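You operate a simulated robot arm through the tools that you are given. There is no shell and no other tool. Be economical: measure what you need, move in short steps, check, and stop when the job is done.

You run a simulated robot arm. Do the job below in one go: nothing can be reset, and whatever is moved stays where it is left.

TASK
Divide the blue tote at groove 1, lid it and shut both latches.
Fine: one yellow divider, blue lid; both totes, the grey lid, strap and buckle stay as they are.

The check looks at the end state, three seconds after you hand in, the way a careful person would. Anything else that was tipped, shoved, dropped, spilled or broken makes it a failure. A push-on lid holds only when it is set on centred and level and pressed home; a screw cap is set on level and turned clockwise until tight.

THE ROBOT
A 7-joint arm with a two-finger parallel gripper, fixed in place. Base frame: the origin is at the foot of the arm, x ahead of it, y to its left, z up; the work surface is at about z = 76. Units: cm, rad, N and s.
With the tool pointing down near the work surface it reaches from about 34 to 78 cm from the base axis. Its first joint turns from -2.897 to 2.897 rad. Payload 3.91 kg.
The TCP is the grasp point between the finger pads, 3 cm short of the fingertips. In the tool frame z runs along the fingers and y along their closing line. The gripper opens to 11 cm. The fingers are 2 cm wide and 1 cm thick; the gripper's body (4.8 by 11.2 cm) begins 5.5 cm behind the TCP.
Orientation is that of the tool frame in the base frame, as a unit quaternion [x, y, z, w]. With the fingers straight down and closing along the base's y, the tool's x points along the base's -x, its y along +y and its z along -z.

THE INTERFACE
- The arm moves only by the tool play_rows. Its argument "steps" is one flat list of numbers, 7 for each row, row after row: the shift along the tool's x, y, z in cm, then the turn, a rotation vector about the tool's x, y, z in degrees, then the finger opening in cm, from 0 to 11. In form: [dx, dy, dz, wx, wy, wz, claw, dx, dy, dz, wx, wy, wz, claw, ...]. A call has 1 to 12 rows; each row shifts and turns the commanded pose from where the row before left it, along the tool's axes as they then stand. Rows are played at 5 a second. More than 5 cm and 0.15 rad between two rows, or a gripper value outside its range, and nothing of the call is played. A pose out of reach is approached as far as the arm can. The call stops where the force on the tool passes 60 N (or 10 N more than at its start, if that is more) or the arm is blocked; 0.2 s more then pass. The fingers move at their own pace (about 15.3 cm/s each) and stop on an object; they squeeze with about 42 N. The grip force told is the motor's: it shows also when the fingers shut on nothing. Time passes only in rows, and 0.2 s behind the last, so rows that do not move let the fingers close. It gives the time, the measured TCP pose, the force on the tool (base axes), the opening and the grip force at its end, in the units of the frame above (readings bear some noise), with the torque about the TCP (base axes, N m) and any sound that the robot's microphone picked up.
- Cameras (640 x 400 px; columns grow to the right, rows downward): "scene" is fixed at [21.95, -65.08, 153.79]; the picture's right is [0.73, -0.68, 0.00], its down [-0.54, -0.57, -0.62] and it looks along [0.42, 0.45, -0.78] (base axes); focal length 268 px, centre (320, 200). "wrist" rides on the gripper at [7.7, 0.7, -11.5] in the tool frame; the picture's right is [-0.09, 1.00, 0.00], its down [-0.80, -0.07, -0.59] and it looks along [-0.59, -0.05, 0.80] (tool axes); focal length 270 px, centre (320, 200). There is no depth. A picture from a camera that has moved, and an enlarged one, comes with that camera's place and axes in the base frame and with its lens.
- get_image(camera): a new picture of that camera. No time passes.
- raise_lower(by): slides the trunk up (or, below 0, down) by that many cm; the arm rides with it, the base frame stays. It gives what a move gives, with no picture.
- zoom(camera, box): a new picture of the part [left, top, right, bottom] of that camera's present view, enlarged. No time passes.
- close_job(): hands the job in; it is judged then, once.

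Work in short steps. Places have to be worked out from the pictures, the camera data and where the tool is seen: move nearer, look again, correct. Check each grasp and each placing, and mend what went wrong. You have 120 turns and 64 pictures in all, those below and enlarged ones among them. Open the gripper and draw the arm clear of the work before you hand the job in, unless the task says otherwise; then end with one line.

The tools are called after "Request:" as name(argument=value, ...) on one line, values as JSON. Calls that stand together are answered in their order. play_rows: Moves the arm, as the interface text tells. Its arguments: {"type":"object","properties":{"steps":{"type":"array"}},"required":["steps"]} The other tools are called the same way: raise_lower (by) slides the trunk up or down; get_image (camera) takes a picture; zoom (camera, box) takes an enlarged picture of a part of a camera's view; close_job () hands the job in.

At the start:

```text
clock: 0.0
tcp_pos: [49.1, -4.86, 120.66]
ee_rot: [-0.001, 1.0, 0.0, 0.0]
wrist_force: [0.3, 0.3, -0.3]
ft_torque: [-0.02, 0.02, 0.03]
gripper_width: 10.99
gripper_force: 0.0
trunk travel left (down, up): [-57.5, 3.5]
```

scene: 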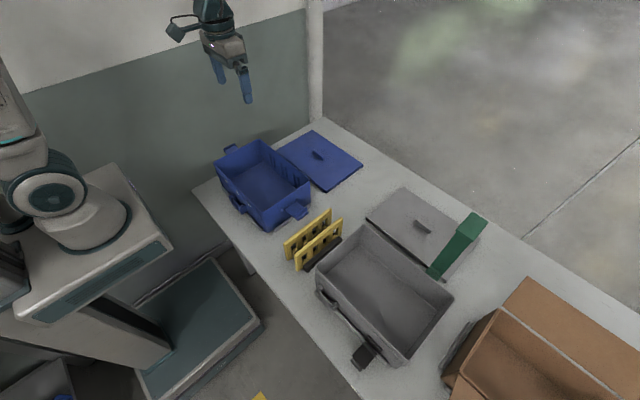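
wrist: 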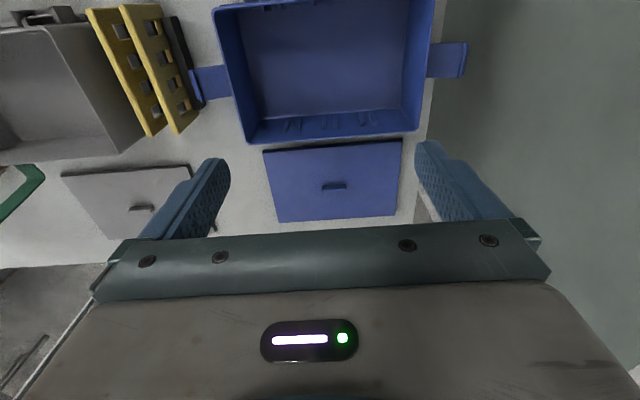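

I begin by looking closer at the blue tote, dividers and lid.

Request:
zoom(camera="scene", box=[200, 120, 370, 240])

Request:
zoom(camera="wrist", box=[80, 0, 480, 240])

Request:
zoom(camera="scene", box=[260, 180, 500, 380])

```text
3.33 times, centred on (285, 180) of scene
camera zoom: at [21.95, -65.08, 153.79], right [0.73, -0.68, 0.0], down [-0.54, -0.57, -0.62], along [0.42, 0.45, -0.78], focal length 893 px, centre (437, 267)
```

zoom: 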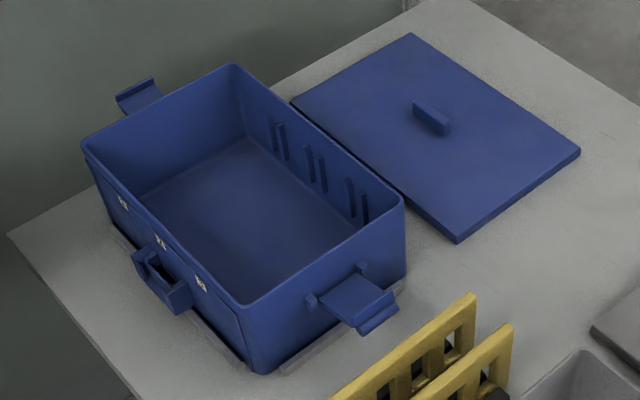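

```text
1.60 times, centred on (280, 120) of wrist
camera zoom: at [41.4, -4.19, 131.9], right [0.09, 1.0, 0.0], down [0.8, -0.07, 0.59], along [0.59, -0.05, -0.8], focal length 432 px, centre (384, 328)
```

zoom: 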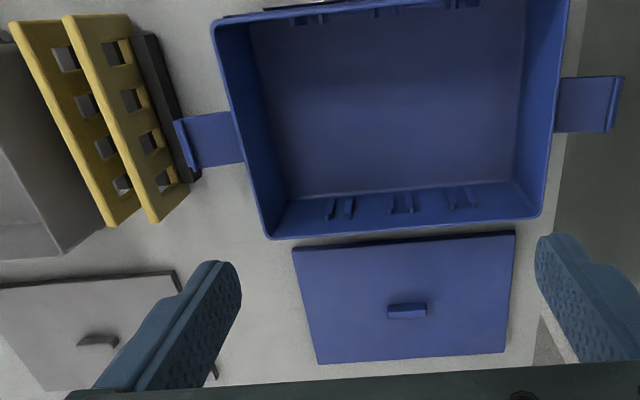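

```text
2.00 times, centred on (380, 280) of scene
camera zoom: at [21.95, -65.08, 153.79], right [0.73, -0.68, 0.0], down [-0.54, -0.57, -0.62], along [0.42, 0.45, -0.78], focal length 536 px, centre (200, 40)
```

zoom: 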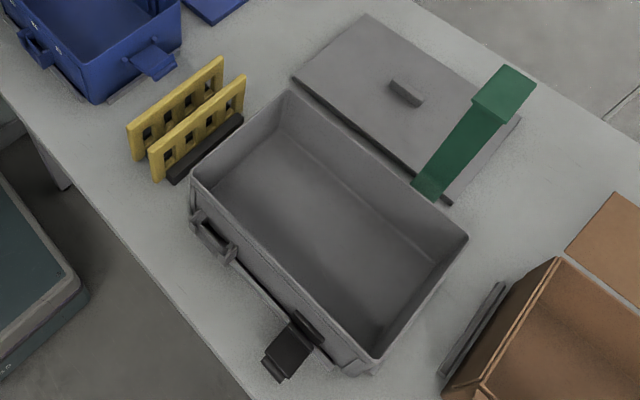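

The groove labels are on the tote's outer side; I read them up close.

Request:
zoom(camera="scene", box=[222, 165, 272, 200])

Request:
zoom(camera="scene", box=[275, 200, 355, 280])

```text
11.43 times, centred on (247, 182) of scene
camera zoom: at [21.95, -65.08, 153.79], right [0.73, -0.68, 0.0], down [-0.54, -0.57, -0.62], along [0.42, 0.45, -0.78], focal length 3062 px, centre (1154, 400)
```

zoom: 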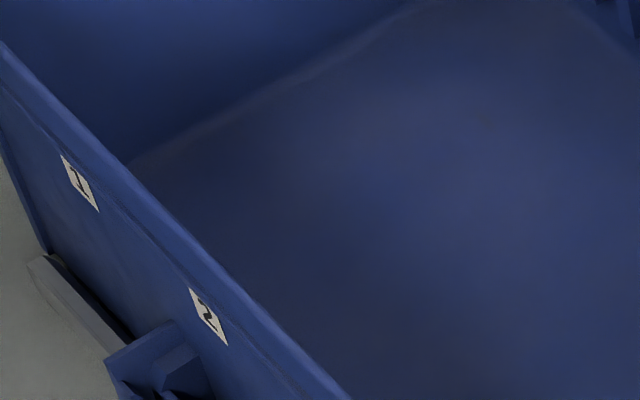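

```text
5.00 times, centred on (315, 240) of scene
camera zoom: at [21.95, -65.08, 153.79], right [0.73, -0.68, 0.0], down [-0.54, -0.57, -0.62], along [0.42, 0.45, -0.78], focal length 1340 px, centre (345, 0)
```

zoom: 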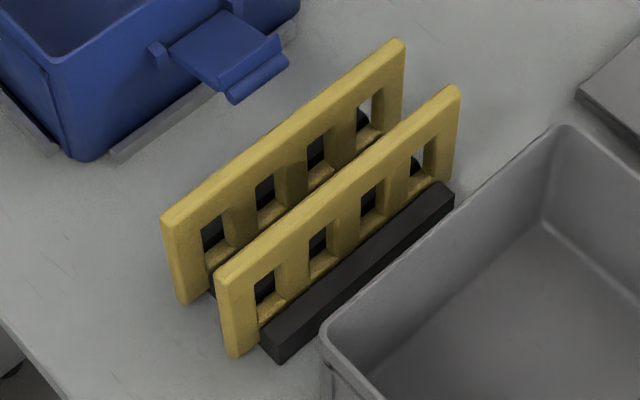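

Groove 1 seems to be the one nearest the far (+y) end. Moving the wrist camera back and right to measure both dividers and grooves.

Request:
play_rows(steps=[4, -4, 0, 0, 0, 0, 8, 4, -4, 0, 0, 0, 0, 8, 0, -4, 0, 0, 0, 0, 8, 0, 0, 0, 0, 0, 0, 8])

Request:
get_image(camera="wrist")

```text
refused: row 1 steps farther than a row can; nothing moved
```

```text
56 pictures are left
camera wrist: at [41.4, -4.19, 131.9], right [0.09, 1.0, 0.0], down [0.8, -0.07, 0.59], along [0.59, -0.05, -0.8], focal length 270 px, centre (320, 200)
```

wrist: 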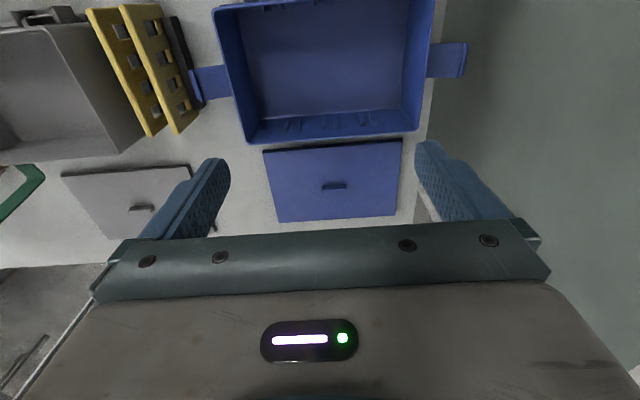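

Step norm is limited to 5 cm; I repeat with smaller rows.

Request:
play_rows(steps=[3, -3.5, 0, 0, 0, 0, 8, 3, -3.5, 0, 0, 0, 0, 8, 2, -3.5, 0, 0, 0, 0, 8, 0, -3, 0, 0, 0, 0, 8, 0, 0, 0, 0, 0, 0, 8])

Request:
get_image(camera="wrist")

```text
clock: 1.2
tcp_pos: [41.22, -18.47, 120.84]
ee_rot: [0.0, 1.0, 0.0, -0.001]
wrist_force: [0.3, 0.2, -0.6]
ft_torque: [-0.01, 0.03, 0.01]
gripper_width: 8.01
gripper_force: 0.0
trunk travel left (down, up): [-57.5, 3.5]
```

```text
55 pictures are left
camera wrist: at [33.53, -17.83, 132.07], right [0.09, 1.0, 0.0], down [0.8, -0.07, 0.59], along [0.59, -0.05, -0.8], focal length 270 px, centre (320, 200)
```

wrist: 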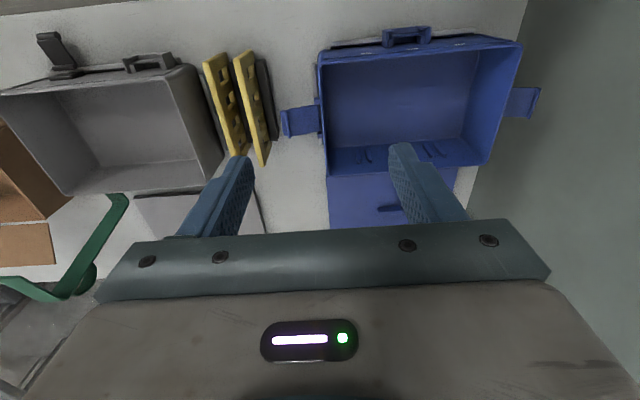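

Rack lies around y≈-32..-36; moving over it and lower to measure.

Request:
play_rows(steps=[0, -3.5, 3, 0, 0, 0, 8, 0, -3.5, 3, 0, 0, 0, 8, 0, -3.5, 3, 0, 0, 0, 8, 0, -3, 3, 0, 0, 0, 8, 0, 0, 3, 0, 0, 0, 8, 0, 0, 0, 0, 0, 0, 8])

Request:
zoom(camera="wrist", box=[160, 0, 480, 200])

```text
clock: 2.6
tcp_pos: [41.25, -31.82, 105.43]
ee_rot: [0.0, 1.0, 0.0, 0.001]
wrist_force: [0.8, -0.5, 1.6]
ft_torque: [0.01, 0.0, 0.01]
gripper_width: 7.99
gripper_force: 0.1
trunk travel left (down, up): [-57.5, 3.5]
```

```text
2.00 times, centred on (320, 100) of wrist
camera zoom: at [33.45, -31.17, 116.75], right [0.09, 1.0, 0.0], down [0.8, -0.07, 0.59], along [0.59, -0.05, -0.8], focal length 541 px, centre (320, 400)
```

zoom: 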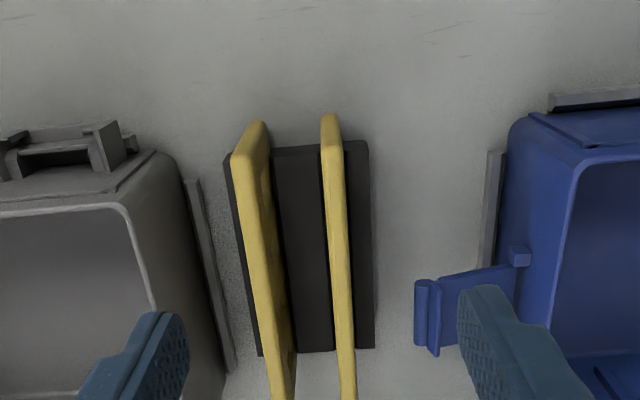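

Divider top runs along x at y≈-31.2; I move above its middle and look again with narrower fingers.

Request:
play_rows(steps=[-3.5, 0.3, 3, 0, 0, 0, 4, -3.7, 0, 3, 0, 0, 0, 4, 0, 0, 2, 0, 0, 0, 4, 0, 0, 0, 0, 0, 0, 4])

Request:
get_image(camera="wrist")

Request:
zoom(camera="scene", box=[270, 180, 366, 240])

```text
clock: 3.6
tcp_pos: [48.17, -31.21, 97.68]
ee_rot: [0.0, 1.0, 0.0, -0.001]
wrist_force: [0.4, 0.4, -0.2]
ft_torque: [0.03, -0.04, 0.01]
gripper_width: 4.01
gripper_force: 0.1
trunk travel left (down, up): [-57.5, 3.5]
```

```text
53 pictures are left
camera wrist: at [40.43, -30.55, 108.94], right [0.09, 1.0, 0.0], down [0.8, -0.07, 0.59], along [0.59, -0.05, -0.8], focal length 270 px, centre (320, 200)
```

wrist: 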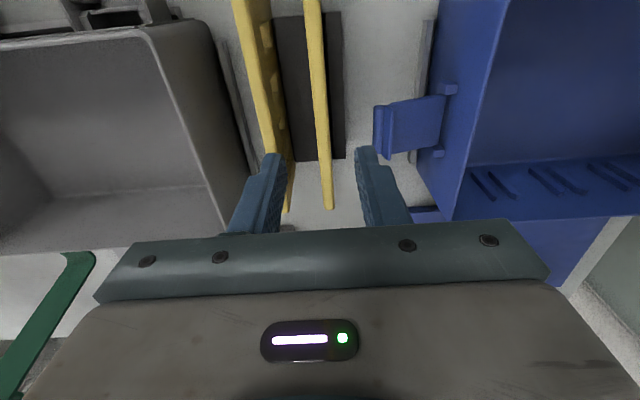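

```text
6.67 times, centred on (318, 210) of scene
camera zoom: at [21.95, -65.08, 153.79], right [0.73, -0.68, 0.0], down [-0.54, -0.57, -0.62], along [0.42, 0.45, -0.78], focal length 1786 px, centre (333, 133)
```

zoom: 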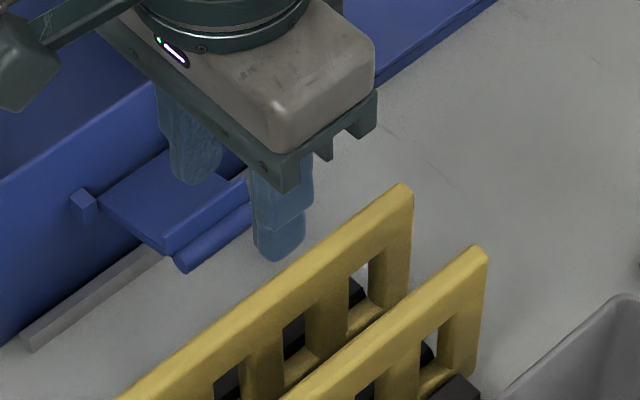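

Divider top is centred between the fingers (y≈-31.1). Descending with a 4 cm opening to about z=86.

Request:
play_rows(steps=[0, 0.1, 4, 0, 0, 0, 4, 0.2, 0, 4, 0, 0, 0, 4, 0, 0, 3.2, 0, 0, 0, 4, 0, 0, 0, 0, 0, 0, 4])

Request:
zoom(camera="scene", box=[270, 190, 366, 250])

Request:
get_image(camera="wrist")

```text
clock: 4.6
tcp_pos: [48.17, -31.56, 86.53]
ee_rot: [0.0, 1.0, 0.0, 0.0]
wrist_force: [0.9, -0.2, -0.6]
ft_torque: [0.0, -0.02, 0.02]
gripper_width: 4.02
gripper_force: 0.0
trunk travel left (down, up): [-57.5, 3.5]
```

```text
6.67 times, centred on (318, 220) of scene
camera zoom: at [21.95, -65.08, 153.79], right [0.73, -0.68, 0.0], down [-0.54, -0.57, -0.62], along [0.42, 0.45, -0.78], focal length 1786 px, centre (333, 67)
```

zoom: 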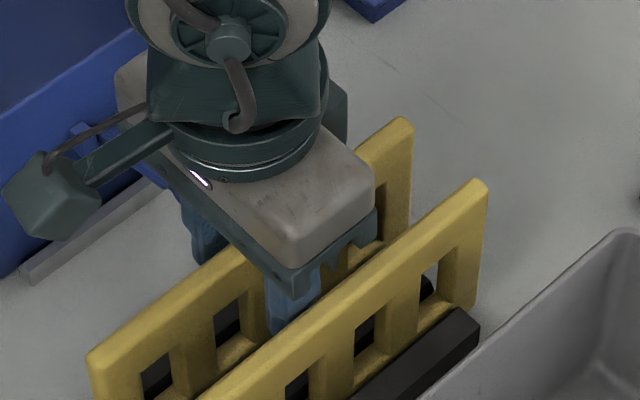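

```text
50 pictures are left
camera wrist: at [40.35, -30.93, 97.78], right [0.09, 1.0, 0.0], down [0.8, -0.07, 0.59], along [0.59, -0.05, -0.8], focal length 270 px, centre (320, 200)
```

wrist: 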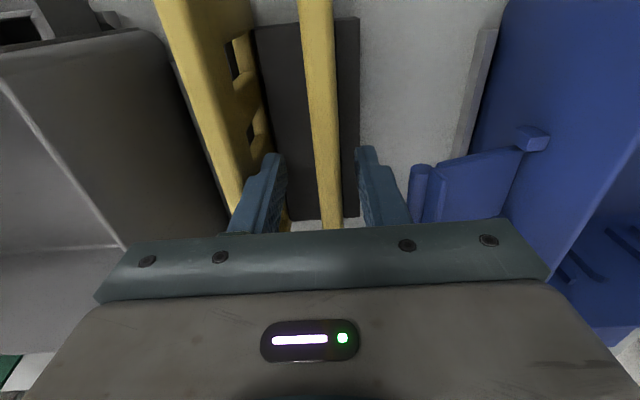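

The divider sits mid-way between the fingers; closing on it.

Request:
play_rows(steps=[0, 0, 0, 0, 0, 0, 0.2, 0, 0, 0, 0, 0, 0, 0.2, 0, 0, 0, 0, 0, 0, 0.2])

Request:
zoom(camera="scene", box=[270, 190, 366, 250])

```text
clock: 5.4
tcp_pos: [48.02, -31.43, 86.48]
ee_rot: [-0.001, 1.0, 0.0, -0.001]
wrist_force: [1.0, 13.6, -1.6]
ft_torque: [1.05, 0.03, -0.02]
gripper_width: 1.13
gripper_force: 42.2
trunk travel left (down, up): [-57.5, 3.5]
```

```text
6.67 times, centred on (318, 220) of scene
camera zoom: at [21.95, -65.08, 153.79], right [0.73, -0.68, 0.0], down [-0.54, -0.57, -0.62], along [0.42, 0.45, -0.78], focal length 1786 px, centre (333, 67)
```

zoom: 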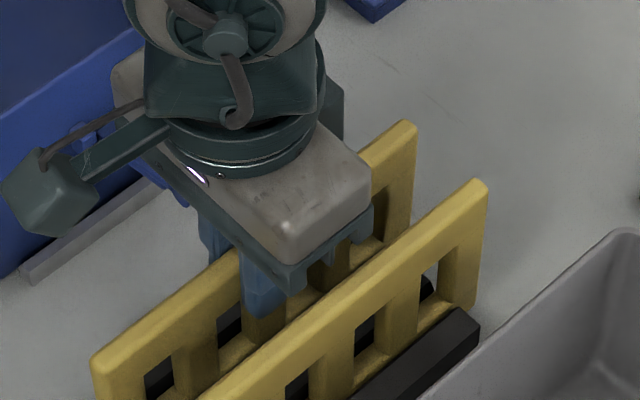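

Gripped (1.13 cm). A 13.6 N side load says the divider sits slightly to +y; I ease 0.2 cm that way.

Request:
play_rows(steps=[0, 0.2, 0, 0, 0, 0, 0.2, 0, 0, 0, 0, 0, 0, 0.2])

```text
clock: 6.0
tcp_pos: [48.14, -31.25, 86.39]
ee_rot: [0.0, 1.0, -0.001, 0.001]
wrist_force: [0.6, 8.3, 0.1]
ft_torque: [0.68, -0.04, 0.04]
gripper_width: 1.13
gripper_force: 42.3
trunk travel left (down, up): [-57.5, 3.5]
```

Side load falls; ease another 0.25 and lift straight up.

Request:
play_rows(steps=[0, 0.25, 0, 0, 0, 0, 0.2, 0, 0, -1.5, 0, 0, 0, 0.2, 0, 0, -3, 0, 0, 0, 0.2, 0, 0, -4, 0, 0, 0, 0.2, 0, 0, -4, 0, 0, 0, 0.2, 0, 0, -4, 0, 0, 0, 0.2, 0, 0, 0, 0, 0, 0, 0.2])

Request:
get_image(camera="scene")

Request:
get_image(camera="wrist")

```text
clock: 7.6
tcp_pos: [48.19, -31.11, 102.68]
ee_rot: [0.0, 1.0, 0.0, 0.0]
wrist_force: [0.2, 0.0, -0.8]
ft_torque: [0.01, 0.01, 0.02]
gripper_width: 1.11
gripper_force: 41.4
trunk travel left (down, up): [-57.5, 3.5]
```

```text
48 pictures are left
```

scene: 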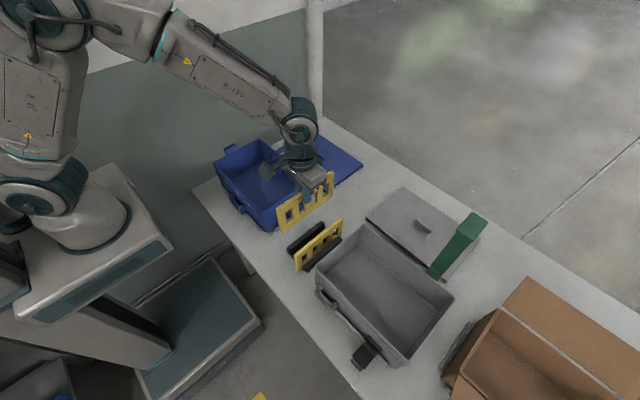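

```text
47 pictures are left
camera wrist: at [40.43, -30.37, 114.02], right [0.09, 1.0, 0.0], down [0.8, -0.07, 0.59], along [0.59, -0.05, -0.8], focal length 270 px, centre (320, 200)
```

wrist: 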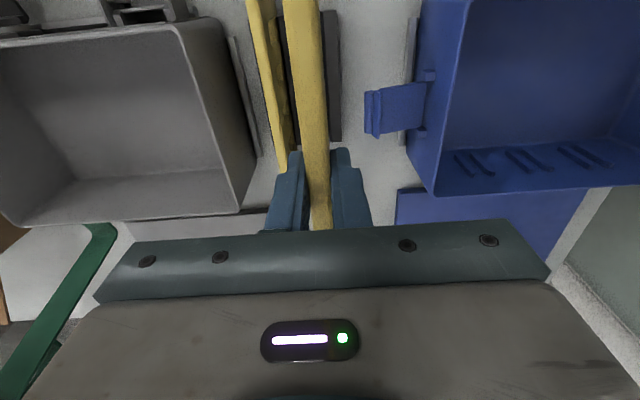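

Divider is held straight. I carry it, above rim height, towards the tote, stopping short of groove 1 to measure.

Request:
play_rows(steps=[0, 0, -4, 0, 0, 0, 0.2, 0, 4.5, 0, 0, 0, 0, 0.2, 0, 4.5, 0, 0, 0, 0, 0.2, 0, 4.5, 0, 0, 0, 0, 0.2, 0, 4.5, 0, 0, 0, 0, 0.2, 0, 4.5, 0, 0, 0, 0, 0.2, 0, 0, 0, 0, 0, 0, 0.2])

Request:
zoom(camera="wrist", box=[240, 0, 560, 200])

Request:
zoom(camera="scene", box=[200, 120, 360, 220])

```text
clock: 9.2
tcp_pos: [48.13, -8.5, 106.97]
ee_rot: [0.0, 1.0, 0.0, 0.0]
wrist_force: [0.9, 0.2, -1.6]
ft_torque: [-0.01, 0.02, -0.02]
gripper_width: 1.13
gripper_force: 42.5
trunk travel left (down, up): [-57.5, 3.5]
```

```text
2.00 times, centred on (400, 100) of wrist
camera zoom: at [40.43, -7.78, 118.32], right [0.09, 1.0, 0.0], down [0.8, -0.07, 0.59], along [0.59, -0.05, -0.8], focal length 541 px, centre (160, 400)
```

zoom: 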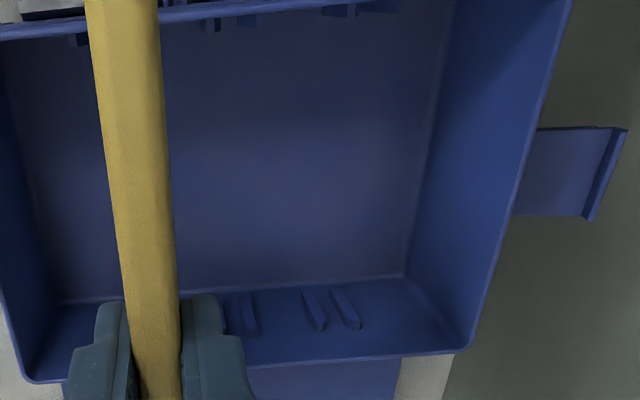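

```text
4.00 times, centred on (280, 170) of scene
camera zoom: at [21.95, -65.08, 153.79], right [0.73, -0.68, 0.0], down [-0.54, -0.57, -0.62], along [0.42, 0.45, -0.78], focal length 1072 px, centre (480, 320)
```

zoom: 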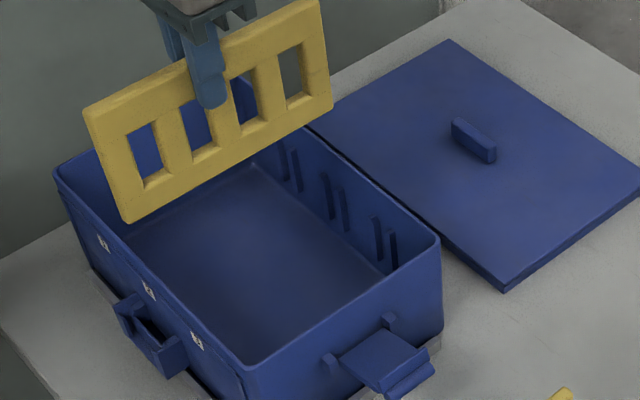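

Groove 1 slot estimated at y≈3.0, tote centre x≈51.2, divider centre ≈ TCP+0.8 in x. I move above it with the divider's bottom just above the rim, then compare.

Request:
play_rows(steps=[-2.2, 4, 0, 0, 0, 0, 0.2, 0, 4, 0, 0, 0, 0, 0.2, 0, 3.5, 2, 0, 0, 0, 0.2, 0, 0, 3, 0, 0, 0, 0.2, 0, 0, 2.5, 0, 0, 0, 0.2, 0, 0, 0, 0, 0, 0, 0.2])

Request:
zoom(camera="wrist", box=[200, 0, 440, 150])

Request:
zoom(camera="scene", box=[200, 120, 328, 200])

```text
clock: 10.6
tcp_pos: [50.62, 3.19, 99.27]
ee_rot: [-0.001, 1.0, 0.0, -0.001]
wrist_force: [-0.2, -0.5, -0.5]
ft_torque: [0.02, -0.01, 0.05]
gripper_width: 1.12
gripper_force: 42.0
trunk travel left (down, up): [-57.5, 3.5]
```

```text
2.67 times, centred on (320, 75) of wrist
camera zoom: at [42.71, 3.79, 110.61], right [0.09, 1.0, 0.0], down [0.8, -0.07, 0.59], along [0.59, -0.05, -0.8], focal length 721 px, centre (320, 533)
```

zoom: 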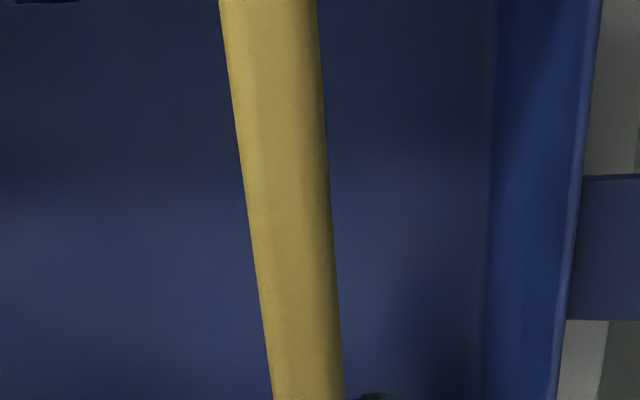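

```text
5.00 times, centred on (264, 160) of scene
camera zoom: at [21.95, -65.08, 153.79], right [0.73, -0.68, 0.0], down [-0.54, -0.57, -0.62], along [0.42, 0.45, -0.78], focal length 1340 px, centre (600, 400)
```

zoom: 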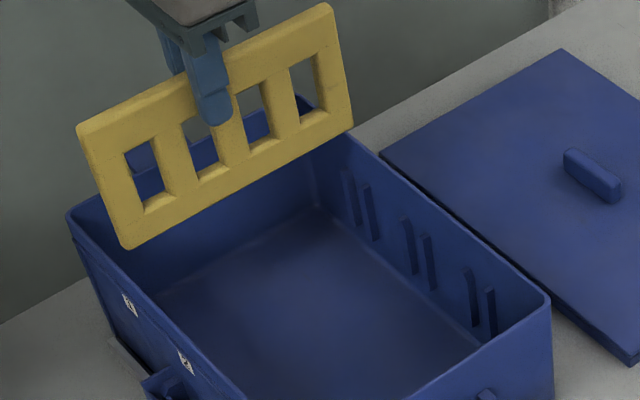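

Zooming tightly on both divider ends against the rims.

Request:
zoom(camera="scene", box=[208, 150, 256, 180])

Request:
zoom(camera="scene", box=[250, 132, 298, 162])

```text
13.33 times, centred on (232, 165) of scene
camera zoom: at [21.95, -65.08, 153.79], right [0.73, -0.68, 0.0], down [-0.54, -0.57, -0.62], along [0.42, 0.45, -0.78], focal length 3573 px, centre (1493, 667)
```

zoom: 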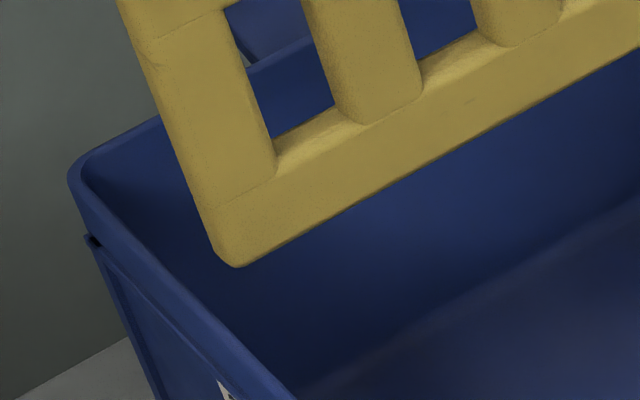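

```text
13.33 times, centred on (274, 147) of scene
camera zoom: at [21.95, -65.08, 153.79], right [0.73, -0.68, 0.0], down [-0.54, -0.57, -0.62], along [0.42, 0.45, -0.78], focal length 3573 px, centre (933, 907)
```

zoom: 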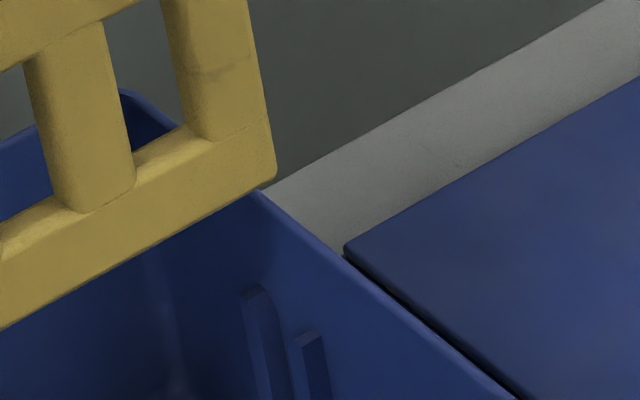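

Divider seems ~0.3 cm too near the -x rim; y agrees with groove 1 (≈3.2). I shift +x 0.3 and lower slowly to just above the ribs.

Request:
play_rows(steps=[-0.3, 0, 0, 0, 0, 0, 0.2, 0, 0, 1, 0, 0, 0, 0.2, 0, 0, 1, 0, 0, 0, 0.2, 0, 0, 1, 0, 0, 0, 0.2, 0, 0, 0, 0, 0, 0, 0.2])

Request:
zoom(camera="scene", box=[208, 150, 256, 180])

Request:
zoom(camera="scene", box=[250, 132, 298, 162])

```text
clock: 11.8
tcp_pos: [50.56, 3.04, 96.29]
ee_rot: [0.0, 1.0, 0.0, 0.0]
wrist_force: [-6.1, -0.1, 15.1]
ft_torque: [0.02, -1.09, 0.01]
gripper_width: 1.14
gripper_force: 42.4
trunk travel left (down, up): [-57.5, 3.5]
```

```text
13.33 times, centred on (232, 165) of scene
camera zoom: at [21.95, -65.08, 153.79], right [0.73, -0.68, 0.0], down [-0.54, -0.57, -0.62], along [0.42, 0.45, -0.78], focal length 3573 px, centre (1493, 667)
```

zoom: 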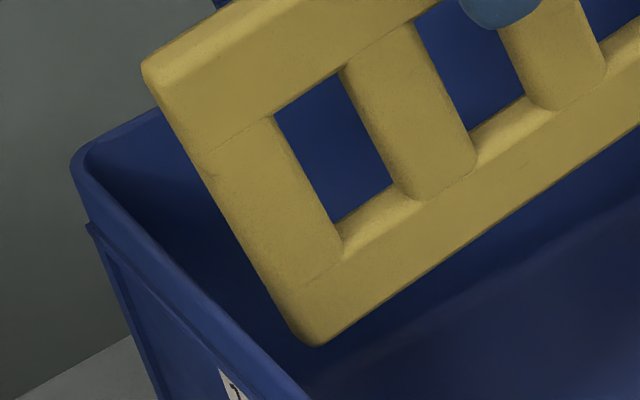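

```text
13.33 times, centred on (274, 147) of scene
camera zoom: at [21.95, -65.08, 153.79], right [0.73, -0.68, 0.0], down [-0.54, -0.57, -0.62], along [0.42, 0.45, -0.78], focal length 3573 px, centre (933, 907)
```

zoom: 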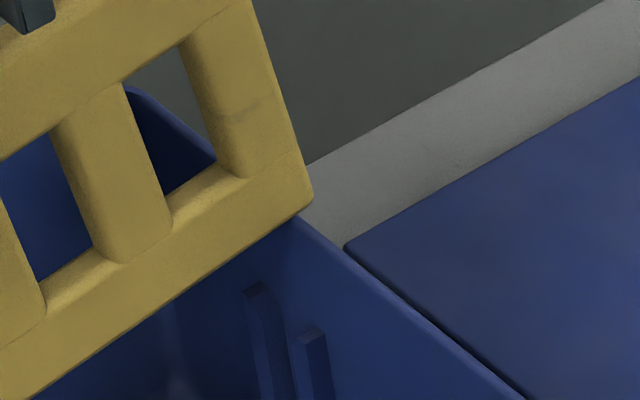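

The far end caught on the +x rim (force +15 N up) and the divider has pivoted a bit in the grip. I lift and look.

Request:
play_rows(steps=[0, 0, -1.5, 0, 0, 0, 0.2, 0, 0, -1.5, 0, 0, 0, 0.2, 0, 0, 0, 0, 0, 0, 0.2])

Request:
zoom(camera="scene", box=[200, 110, 328, 190])

```text
clock: 12.6
tcp_pos: [50.82, 3.03, 99.52]
ee_rot: [0.0, 1.0, 0.0, 0.0]
wrist_force: [-0.2, -0.2, -0.8]
ft_torque: [0.04, 0.01, 0.01]
gripper_width: 1.12
gripper_force: 42.2
trunk travel left (down, up): [-57.5, 3.5]
```

```text
5.00 times, centred on (264, 150) of scene
camera zoom: at [21.95, -65.08, 153.79], right [0.73, -0.68, 0.0], down [-0.54, -0.57, -0.62], along [0.42, 0.45, -0.78], focal length 1340 px, centre (600, 450)
```

zoom: 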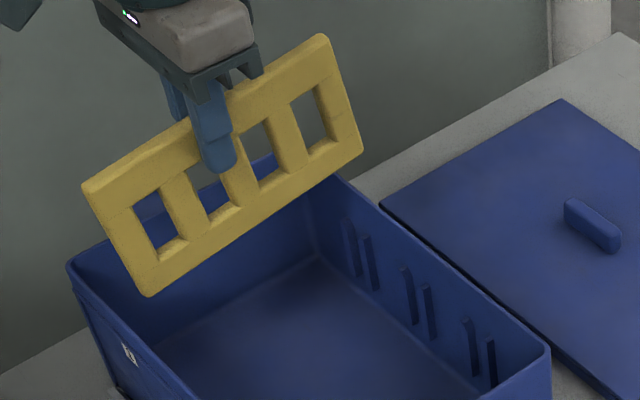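

Rim is at z≈88.2 and the divider tilted ~6° in the grip. I tilt the tool +6.2° about y to level the divider and shift -x 0.6.

Request:
play_rows(steps=[0.6, 0.15, -1, 0, 0, 0, 0.2, 0, 0, 0, 0, 6.2, 0, 0.2, 0, 0, 0, 0, 0, 0, 0.2])

Request:
zoom(camera="scene", box=[210, 145, 258, 175])

Request:
zoom(camera="scene", box=[244, 126, 292, 156])

```text
clock: 13.4
tcp_pos: [50.11, 3.07, 100.43]
ee_rot: [0.0, 0.999, 0.0, -0.053]
wrist_force: [-0.4, -0.2, 0.4]
ft_torque: [0.0, 0.0, -0.02]
gripper_width: 1.15
gripper_force: 42.3
trunk travel left (down, up): [-57.5, 3.5]
```

```text
13.33 times, centred on (234, 160) of scene
camera zoom: at [21.95, -65.08, 153.79], right [0.73, -0.68, 0.0], down [-0.54, -0.57, -0.62], along [0.42, 0.45, -0.78], focal length 3573 px, centre (1467, 733)
```

zoom: 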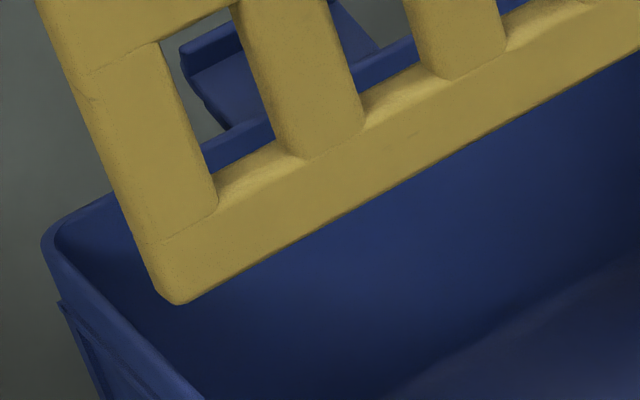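

```text
13.33 times, centred on (268, 141) of scene
camera zoom: at [21.95, -65.08, 153.79], right [0.73, -0.68, 0.0], down [-0.54, -0.57, -0.62], along [0.42, 0.45, -0.78], focal length 3573 px, centre (1013, 987)
```

zoom: 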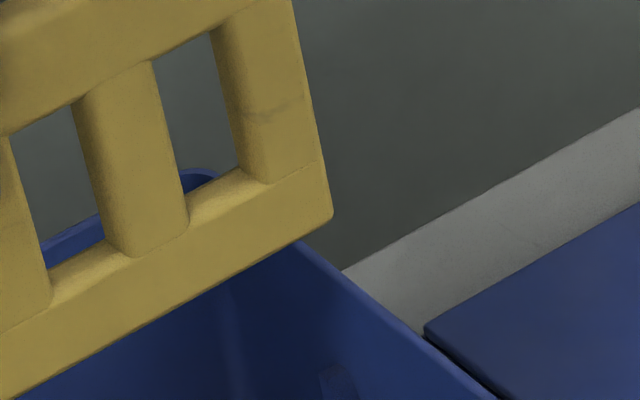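

Divider is level again, centred at x≈50.8. I shift +0.1 in x and lower to just above the rim, then 1 cm more.

Request:
play_rows(steps=[-0.23, 0, 1.24, 0, 0, 0, 0.2, -0.13, 0, 1.24, 0, 0, 0, 0.2, -0.11, 0, 1, 0, 0, 0, 0.2, 0, 0, 0, 0, 0, 0, 0.2])

```text
clock: 14.4
tcp_pos: [50.22, 3.13, 96.95]
ee_rot: [0.0, 0.999, 0.0, -0.054]
wrist_force: [0.0, -0.1, -1.5]
ft_torque: [0.03, 0.0, -0.01]
gripper_width: 1.12
gripper_force: 42.0
trunk travel left (down, up): [-57.5, 3.5]
```

No contact yet at about rim height; another 1 cm.

Request:
play_rows(steps=[-0.054, 0, 0.5, 0, 0, 0, 0.2, -0.054, 0, 0.5, 0, 0, 0, 0.2, 0, 0, 0, 0, 0, 0, 0.2])

Request:
zoom(camera="scene", box=[248, 136, 296, 166])

Request:
zoom(camera="scene", box=[208, 150, 256, 180])

```text
clock: 15.2
tcp_pos: [50.08, 3.29, 95.81]
ee_rot: [0.0, 0.999, 0.001, -0.054]
wrist_force: [0.0, -0.5, -0.3]
ft_torque: [0.01, -0.01, 0.01]
gripper_width: 1.12
gripper_force: 42.1
trunk travel left (down, up): [-57.5, 3.5]
```

```text
13.33 times, centred on (272, 151) of scene
camera zoom: at [21.95, -65.08, 153.79], right [0.73, -0.68, 0.0], down [-0.54, -0.57, -0.62], along [0.42, 0.45, -0.78], focal length 3573 px, centre (960, 853)
```

zoom: 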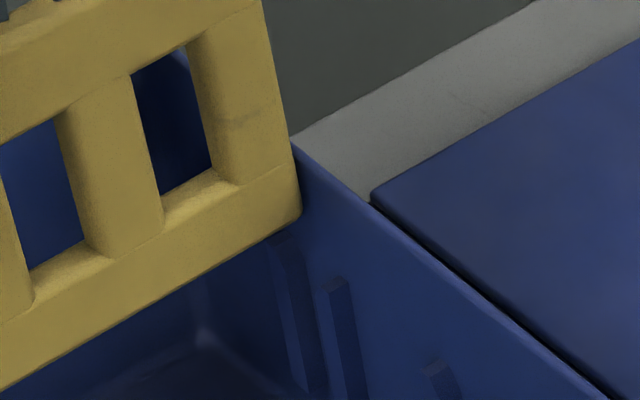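

```text
13.33 times, centred on (232, 165) of scene
camera zoom: at [21.95, -65.08, 153.79], right [0.73, -0.68, 0.0], down [-0.54, -0.57, -0.62], along [0.42, 0.45, -0.78], focal length 3573 px, centre (1493, 667)
```

zoom: 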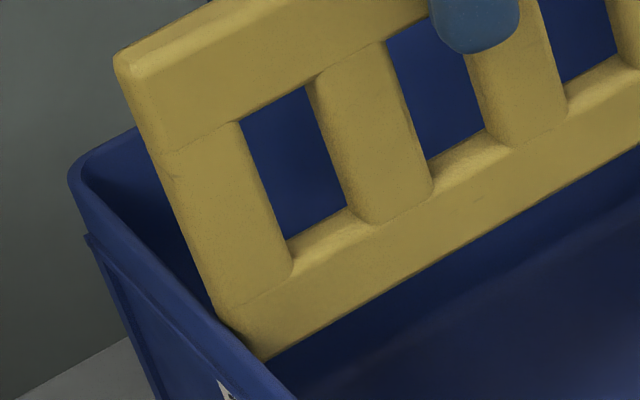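

Both ends are inside the rim. Zooming on the far-end corner versus groove 1 ribs.

Request:
zoom(camera="scene", box=[262, 148, 284, 162])

```text
16.00 times, centred on (273, 155) of scene
camera zoom: at [21.95, -65.08, 153.79], right [0.73, -0.68, 0.0], down [-0.54, -0.57, -0.62], along [0.42, 0.45, -0.78], focal length 4287 px, centre (1072, 920)
```

zoom: 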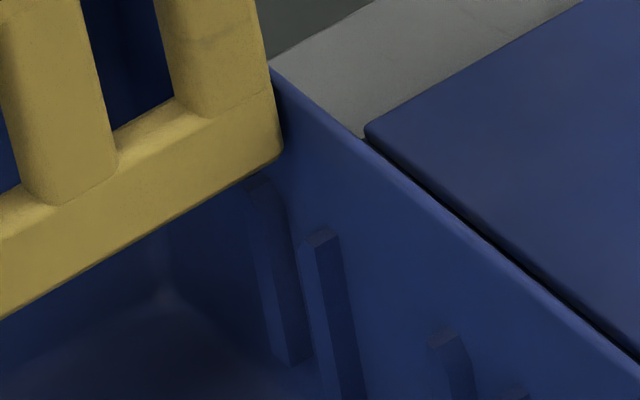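

Slot center estimated y≈2.85 (scene) to 3.1 (wrist); divider now ≈3.1. I shift -0.15 in y and lower 1.5 cm to rib-top height.

Request:
play_rows(steps=[0, -0.15, 0, 0, 0, 0, 0.2, -0.054, 0, 0.5, 0, 0, 0, 0.2, -0.054, 0, 0.5, 0, 0, 0, 0.2, -0.054, 0, 0.5, 0, 0, 0, 0.2, 0, 0, 0, 0, 0, 0, 0.2])

Request:
zoom(camera="scene", box=[262, 148, 284, 162])

```text
clock: 16.4
tcp_pos: [50.14, 3.06, 94.32]
ee_rot: [0.0, 0.999, 0.0, -0.054]
wrist_force: [-0.5, 0.4, -0.8]
ft_torque: [-0.01, 0.04, -0.01]
gripper_width: 1.11
gripper_force: 42.2
trunk travel left (down, up): [-57.5, 3.5]
```

```text
16.00 times, centred on (273, 155) of scene
camera zoom: at [21.95, -65.08, 153.79], right [0.73, -0.68, 0.0], down [-0.54, -0.57, -0.62], along [0.42, 0.45, -0.78], focal length 4287 px, centre (1072, 920)
```

zoom: 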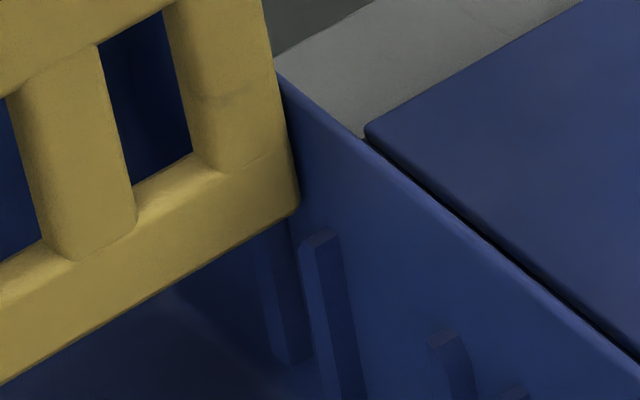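

The divider's face sits ~0.37 cm clear of the -y rib — centred in groove 1. Lowering into the groove.

Request:
play_rows(steps=[-0.054, 0, 0.5, 0, 0, 0, 0.2, -0.054, 0, 0.5, 0, 0, 0, 0.2, -0.054, 0, 0.5, 0, 0, 0, 0.2, 0, 0, 0, 0, 0, 0, 0.2])

Request:
zoom(camera="scene", box=[262, 148, 284, 162])

```text
clock: 17.4
tcp_pos: [50.21, 3.05, 92.93]
ee_rot: [-0.001, 0.999, 0.001, -0.054]
wrist_force: [-0.8, 2.9, -0.4]
ft_torque: [0.21, 0.05, -0.01]
gripper_width: 1.12
gripper_force: 42.1
trunk travel left (down, up): [-57.5, 3.5]
```

```text
16.00 times, centred on (273, 155) of scene
camera zoom: at [21.95, -65.08, 153.79], right [0.73, -0.68, 0.0], down [-0.54, -0.57, -0.62], along [0.42, 0.45, -0.78], focal length 4287 px, centre (1072, 920)
```

zoom: 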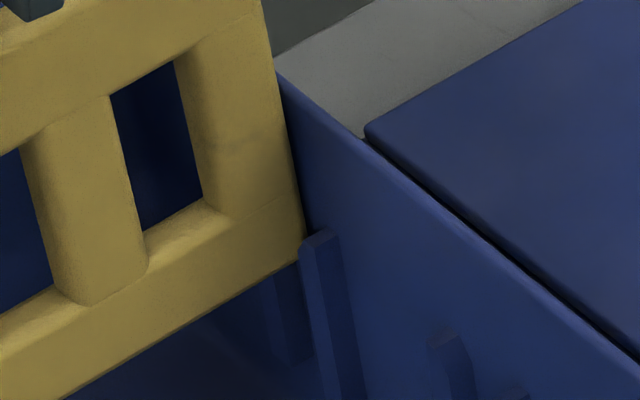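

Divider enters behind the -y rib; a slight +y push (2.9 N) suggests a 0.1 shift. Continuing down.

Request:
play_rows(steps=[0, 0.1, 0, 0, 0, 0, 0.2, -0.107, 0, 1, 0, 0, 0, 0.2, -0.107, 0, 1, 0, 0, 0, 0.2, 0, 0, 0, 0, 0, 0, 0.2])

```text
clock: 18.4
tcp_pos: [50.17, 3.0, 90.78]
ee_rot: [0.0, 0.999, 0.0, -0.054]
wrist_force: [0.9, -0.1, -0.4]
ft_torque: [0.05, -0.05, 0.0]
gripper_width: 1.11
gripper_force: 41.9
trunk travel left (down, up): [-57.5, 3.5]
```

No load; continuing 2 cm.

Request:
play_rows(steps=[-0.107, 0, 1, 0, 0, 0, 0.2, -0.107, 0, 1, 0, 0, 0, 0.2, 0, 0, 0, 0, 0, 0, 0.2])

Request:
zoom(camera="scene", box=[210, 125, 306, 185])

```text
clock: 19.2
tcp_pos: [50.09, 3.05, 88.81]
ee_rot: [0.0, 0.999, 0.0, -0.054]
wrist_force: [2.2, 1.9, -0.7]
ft_torque: [0.1, -0.03, 0.0]
gripper_width: 1.11
gripper_force: 42.1
trunk travel left (down, up): [-57.5, 3.5]
```

```text
6.67 times, centred on (258, 155) of scene
camera zoom: at [21.95, -65.08, 153.79], right [0.73, -0.68, 0.0], down [-0.54, -0.57, -0.62], along [0.42, 0.45, -0.78], focal length 1786 px, centre (733, 500)
```

zoom: 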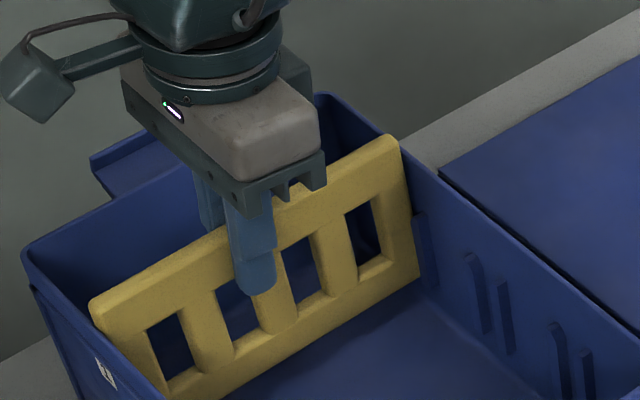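

Sliding in nicely. Continuing until it meets the floor.

Request:
play_rows(steps=[-0.107, 0, 1, 0, 0, 0, 0.2, -0.054, 0, 0.5, 0, 0, 0, 0.2, 0, 0, 0, 0, 0, 0, 0.2])

```text
clock: 20.0
tcp_pos: [50.11, 3.12, 87.24]
ee_rot: [0.0, 0.999, -0.001, -0.054]
wrist_force: [-1.5, 3.3, -1.7]
ft_torque: [0.11, 0.03, 0.03]
gripper_width: 1.1
gripper_force: 42.4
trunk travel left (down, up): [-57.5, 3.5]
```

Still no floor; another 0.5 cm steps.

Request:
play_rows(steps=[-0.054, 0, 0.5, 0, 0, 0, 0.2, 0, 0, 0, 0, 0, 0, 0.2])

Request:
play_rows(steps=[-0.032, 0, 0.3, 0, 0, 0, 0.2, 0, 0, 0, 0, 0, 0, 0.2])

```text
clock: 20.6
tcp_pos: [50.31, 3.07, 87.0]
ee_rot: [0.0, 0.999, 0.0, -0.054]
wrist_force: [0.0, 2.7, 0.4]
ft_torque: [0.09, 0.01, 0.03]
gripper_width: 1.12
gripper_force: 41.5
trunk travel left (down, up): [-57.5, 3.5]
```

```text
clock: 21.2
tcp_pos: [50.19, 2.95, 86.6]
ee_rot: [0.0, 0.999, 0.0, -0.054]
wrist_force: [0.6, 3.5, -0.9]
ft_torque: [0.07, 0.02, 0.02]
gripper_width: 1.11
gripper_force: 42.5
trunk travel left (down, up): [-57.5, 3.5]
```

Request:
play_rows(steps=[-0.032, 0, 0.3, 0, 0, 0, 0.2, 0, 0, 0, 0, 0, 0, 0.2])

Request:
zoom(camera="scene", box=[210, 125, 306, 185])

```text
clock: 21.8
tcp_pos: [50.32, 3.01, 86.13]
ee_rot: [0.001, 0.999, 0.0, -0.054]
wrist_force: [0.0, 1.9, -0.4]
ft_torque: [0.07, -0.02, 0.03]
gripper_width: 1.13
gripper_force: 41.7
trunk travel left (down, up): [-57.5, 3.5]
```

```text
6.67 times, centred on (258, 155) of scene
camera zoom: at [21.95, -65.08, 153.79], right [0.73, -0.68, 0.0], down [-0.54, -0.57, -0.62], along [0.42, 0.45, -0.78], focal length 1786 px, centre (733, 500)
```

zoom: 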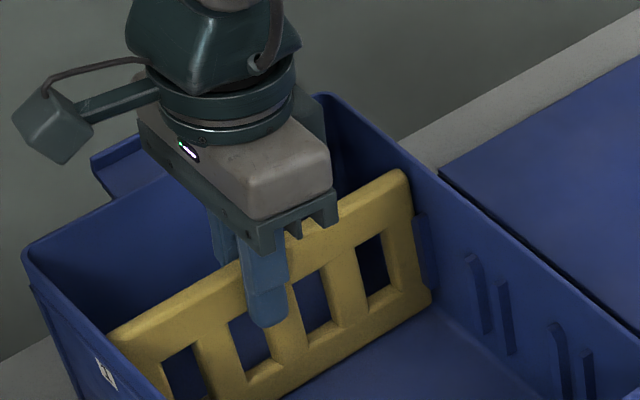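

Close to the floor now; two more 0.3 cm steps.

Request:
play_rows(steps=[-0.032, 0, 0.3, 0, 0, 0, 0.2, 0, 0, 0, 0, 0, 0, 0.2])

```text
clock: 22.4
tcp_pos: [50.27, 2.99, 86.05]
ee_rot: [0.0, 0.999, 0.001, -0.052]
wrist_force: [6.2, 2.2, 19.0]
ft_torque: [0.04, 0.99, 0.0]
gripper_width: 1.14
gripper_force: 41.4
trunk travel left (down, up): [-57.5, 3.5]
```

Floor contact (19 N). I release gently, raise a little, and check the divider.

Request:
play_rows(steps=[0, 0, -0.1, 0, 0, 0, 3, 0, 0, 0, 0, 0, 0, 3, 0.3, 0, -3, 0, 0, 0, 3, 0.3, 0, -3, 0, -3, 0, 3, 0.3, 0, -4, 0, -3.2, 0, 3, 0, 0, -4, 0, 0, 0, 3, 0, 0, -4, 0, 0, 0, 3, 0, 0, 0, 0, 0, 0, 3])

Request:
zoom(camera="scene", box=[200, 115, 328, 195])

Request:
get_image(camera="wrist")

```text
clock: 24.2
tcp_pos: [50.09, 2.91, 104.01]
ee_rot: [0.0, 1.0, 0.0, 0.0]
wrist_force: [0.0, 0.4, 0.2]
ft_torque: [-0.03, 0.0, -0.03]
gripper_width: 2.98
gripper_force: 0.1
trunk travel left (down, up): [-57.5, 3.5]
```

```text
5.00 times, centred on (264, 155) of scene
camera zoom: at [21.95, -65.08, 153.79], right [0.73, -0.68, 0.0], down [-0.54, -0.57, -0.62], along [0.42, 0.45, -0.78], focal length 1340 px, centre (600, 425)
```

zoom: 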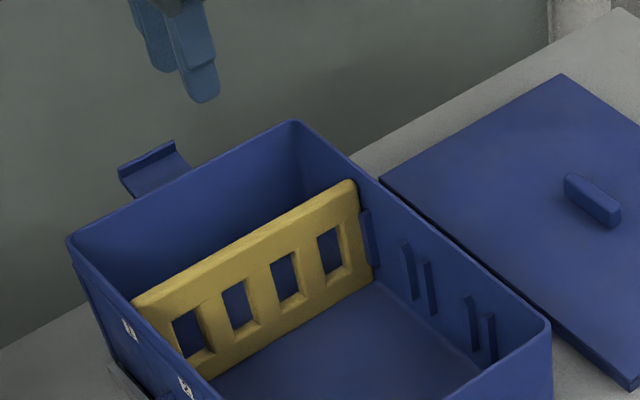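

```text
27 pictures are left
camera wrist: at [42.3, 3.63, 115.32], right [0.09, 1.0, 0.0], down [0.8, -0.07, 0.59], along [0.59, -0.05, -0.8], focal length 270 px, centre (320, 200)
```

wrist: 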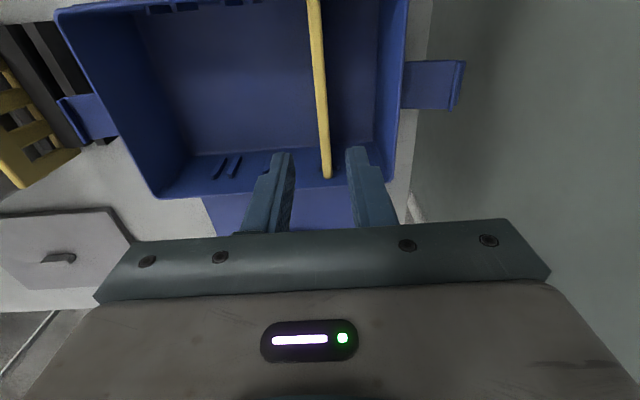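

Divider is seated in groove 1. Next the lid: its handle is near (78,-4), about 5 cm long along y, so I can grip its ends closing along y without yaw. Moving above it.

Request:
play_rows(steps=[-4, -1, 0, 0, 0, 0, 8, -4, -1, 0, 0, 0, 0, 8, -4, -1, 0, 0, 0, 0, 8, -4, -1, 0, 0, 0, 0, 8, -4, -1, 2, 0, 0, 0, 8, -4, -1, 2.5, 0, 0, 0, 8, -4, -1, 2.5, 0, 0, 0, 8, 0, 0, 2, 0, 0, 0, 8, 0, 0, 0, 0, 0, 0, 8])

Request:
get_image(camera="wrist")

```text
clock: 26.2
tcp_pos: [78.24, -3.88, 94.94]
ee_rot: [0.001, 1.0, 0.0, 0.0]
wrist_force: [-0.3, -1.0, 0.4]
ft_torque: [-0.01, 0.01, 0.03]
gripper_width: 8.0
gripper_force: 0.1
trunk travel left (down, up): [-57.5, 3.5]
```

```text
26 pictures are left
camera wrist: at [70.4, -3.22, 106.28], right [0.09, 1.0, 0.0], down [0.8, -0.07, 0.59], along [0.59, -0.05, -0.8], focal length 270 px, centre (320, 200)
```

wrist: 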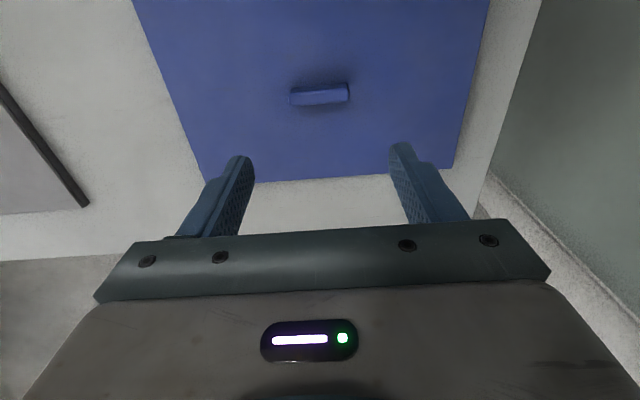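

Handle at about (77.7,-3.9), lid ≈20.6×30.8 centred there. Descending around the handle to fingertip ~1 cm above lid.

Request:
play_rows(steps=[0.5, 0, 4, 0, 0, 0, 8, 0, 0, 4, 0, 0, 0, 8, 0, 0, 4, 0, 0, 0, 8, 0, 0, 1, 0, 0, 0, 8, 0, 0, 0, 0, 0, 0, 8])

Request:
zoom(camera="wrist", box=[160, 40, 480, 240])

```text
clock: 27.4
tcp_pos: [77.7, -3.77, 82.23]
ee_rot: [0.0, 1.0, 0.0, 0.0]
wrist_force: [-0.3, 0.5, -0.3]
ft_torque: [-0.03, -0.02, 0.01]
gripper_width: 7.99
gripper_force: 0.0
trunk travel left (down, up): [-57.5, 3.5]
```

```text
2.00 times, centred on (320, 140) of wrist
camera zoom: at [69.86, -3.04, 93.55], right [0.09, 1.0, 0.0], down [0.8, -0.07, 0.59], along [0.59, -0.05, -0.8], focal length 541 px, centre (320, 320)
```

zoom: 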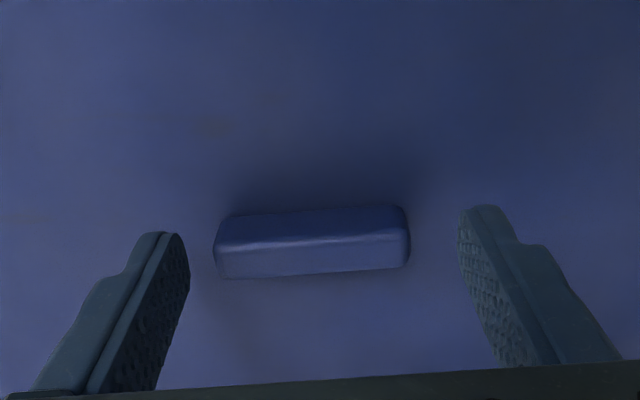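

Handle is centred ~0.3 further in +x and 0.15 to -y. Adjusting and descending 1.2 cm.

Request:
play_rows(steps=[-0.3, -0.15, 0, 0, 0, 0, 8, 0, 0, 0.6, 0, 0, 0, 8, 0, 0, 0.6, 0, 0, 0, 8, 0, 0, 0, 0, 0, 0, 8])

```text
clock: 28.4
tcp_pos: [78.11, -3.92, 80.97]
ee_rot: [-0.001, 1.0, 0.001, 0.0]
wrist_force: [0.1, -0.5, -0.7]
ft_torque: [-0.01, -0.01, -0.02]
gripper_width: 8.01
gripper_force: 0.0
trunk travel left (down, up): [-57.5, 3.5]
```

Free; stepping lower to feel the lid surface.

Request:
play_rows(steps=[0, 0, 0.3, 0, 0, 0, 8, 0, 0, 0.3, 0, 0, 0, 8, 0, 0, 0, 0, 0, 0, 8])

```text
clock: 29.2
tcp_pos: [77.91, -4.05, 80.5]
ee_rot: [0.001, 1.0, 0.001, 0.001]
wrist_force: [1.4, -0.5, 9.7]
ft_torque: [0.09, 0.11, -0.02]
gripper_width: 7.99
gripper_force: 0.1
trunk travel left (down, up): [-57.5, 3.5]
```

Fingertips touch the lid at z≈77.5. Raise 0.3 and close on the handle.

Request:
play_rows(steps=[0, 0, -0.3, 0, 0, 0, 8, 0, 0, 0, 0, 0, 0, 4, 0, 0, 0, 0, 0, 0, 4, 0, 0, 0, 0, 0, 0, 4, 0, 0, 0, 0, 0, 0, 4])

```text
clock: 30.4
tcp_pos: [77.86, -4.04, 80.46]
ee_rot: [0.001, 1.0, 0.0, -0.001]
wrist_force: [-1.0, 0.4, 0.3]
ft_torque: [-0.11, 0.07, -0.03]
gripper_width: 5.95
gripper_force: 42.1
trunk travel left (down, up): [-57.5, 3.5]
```

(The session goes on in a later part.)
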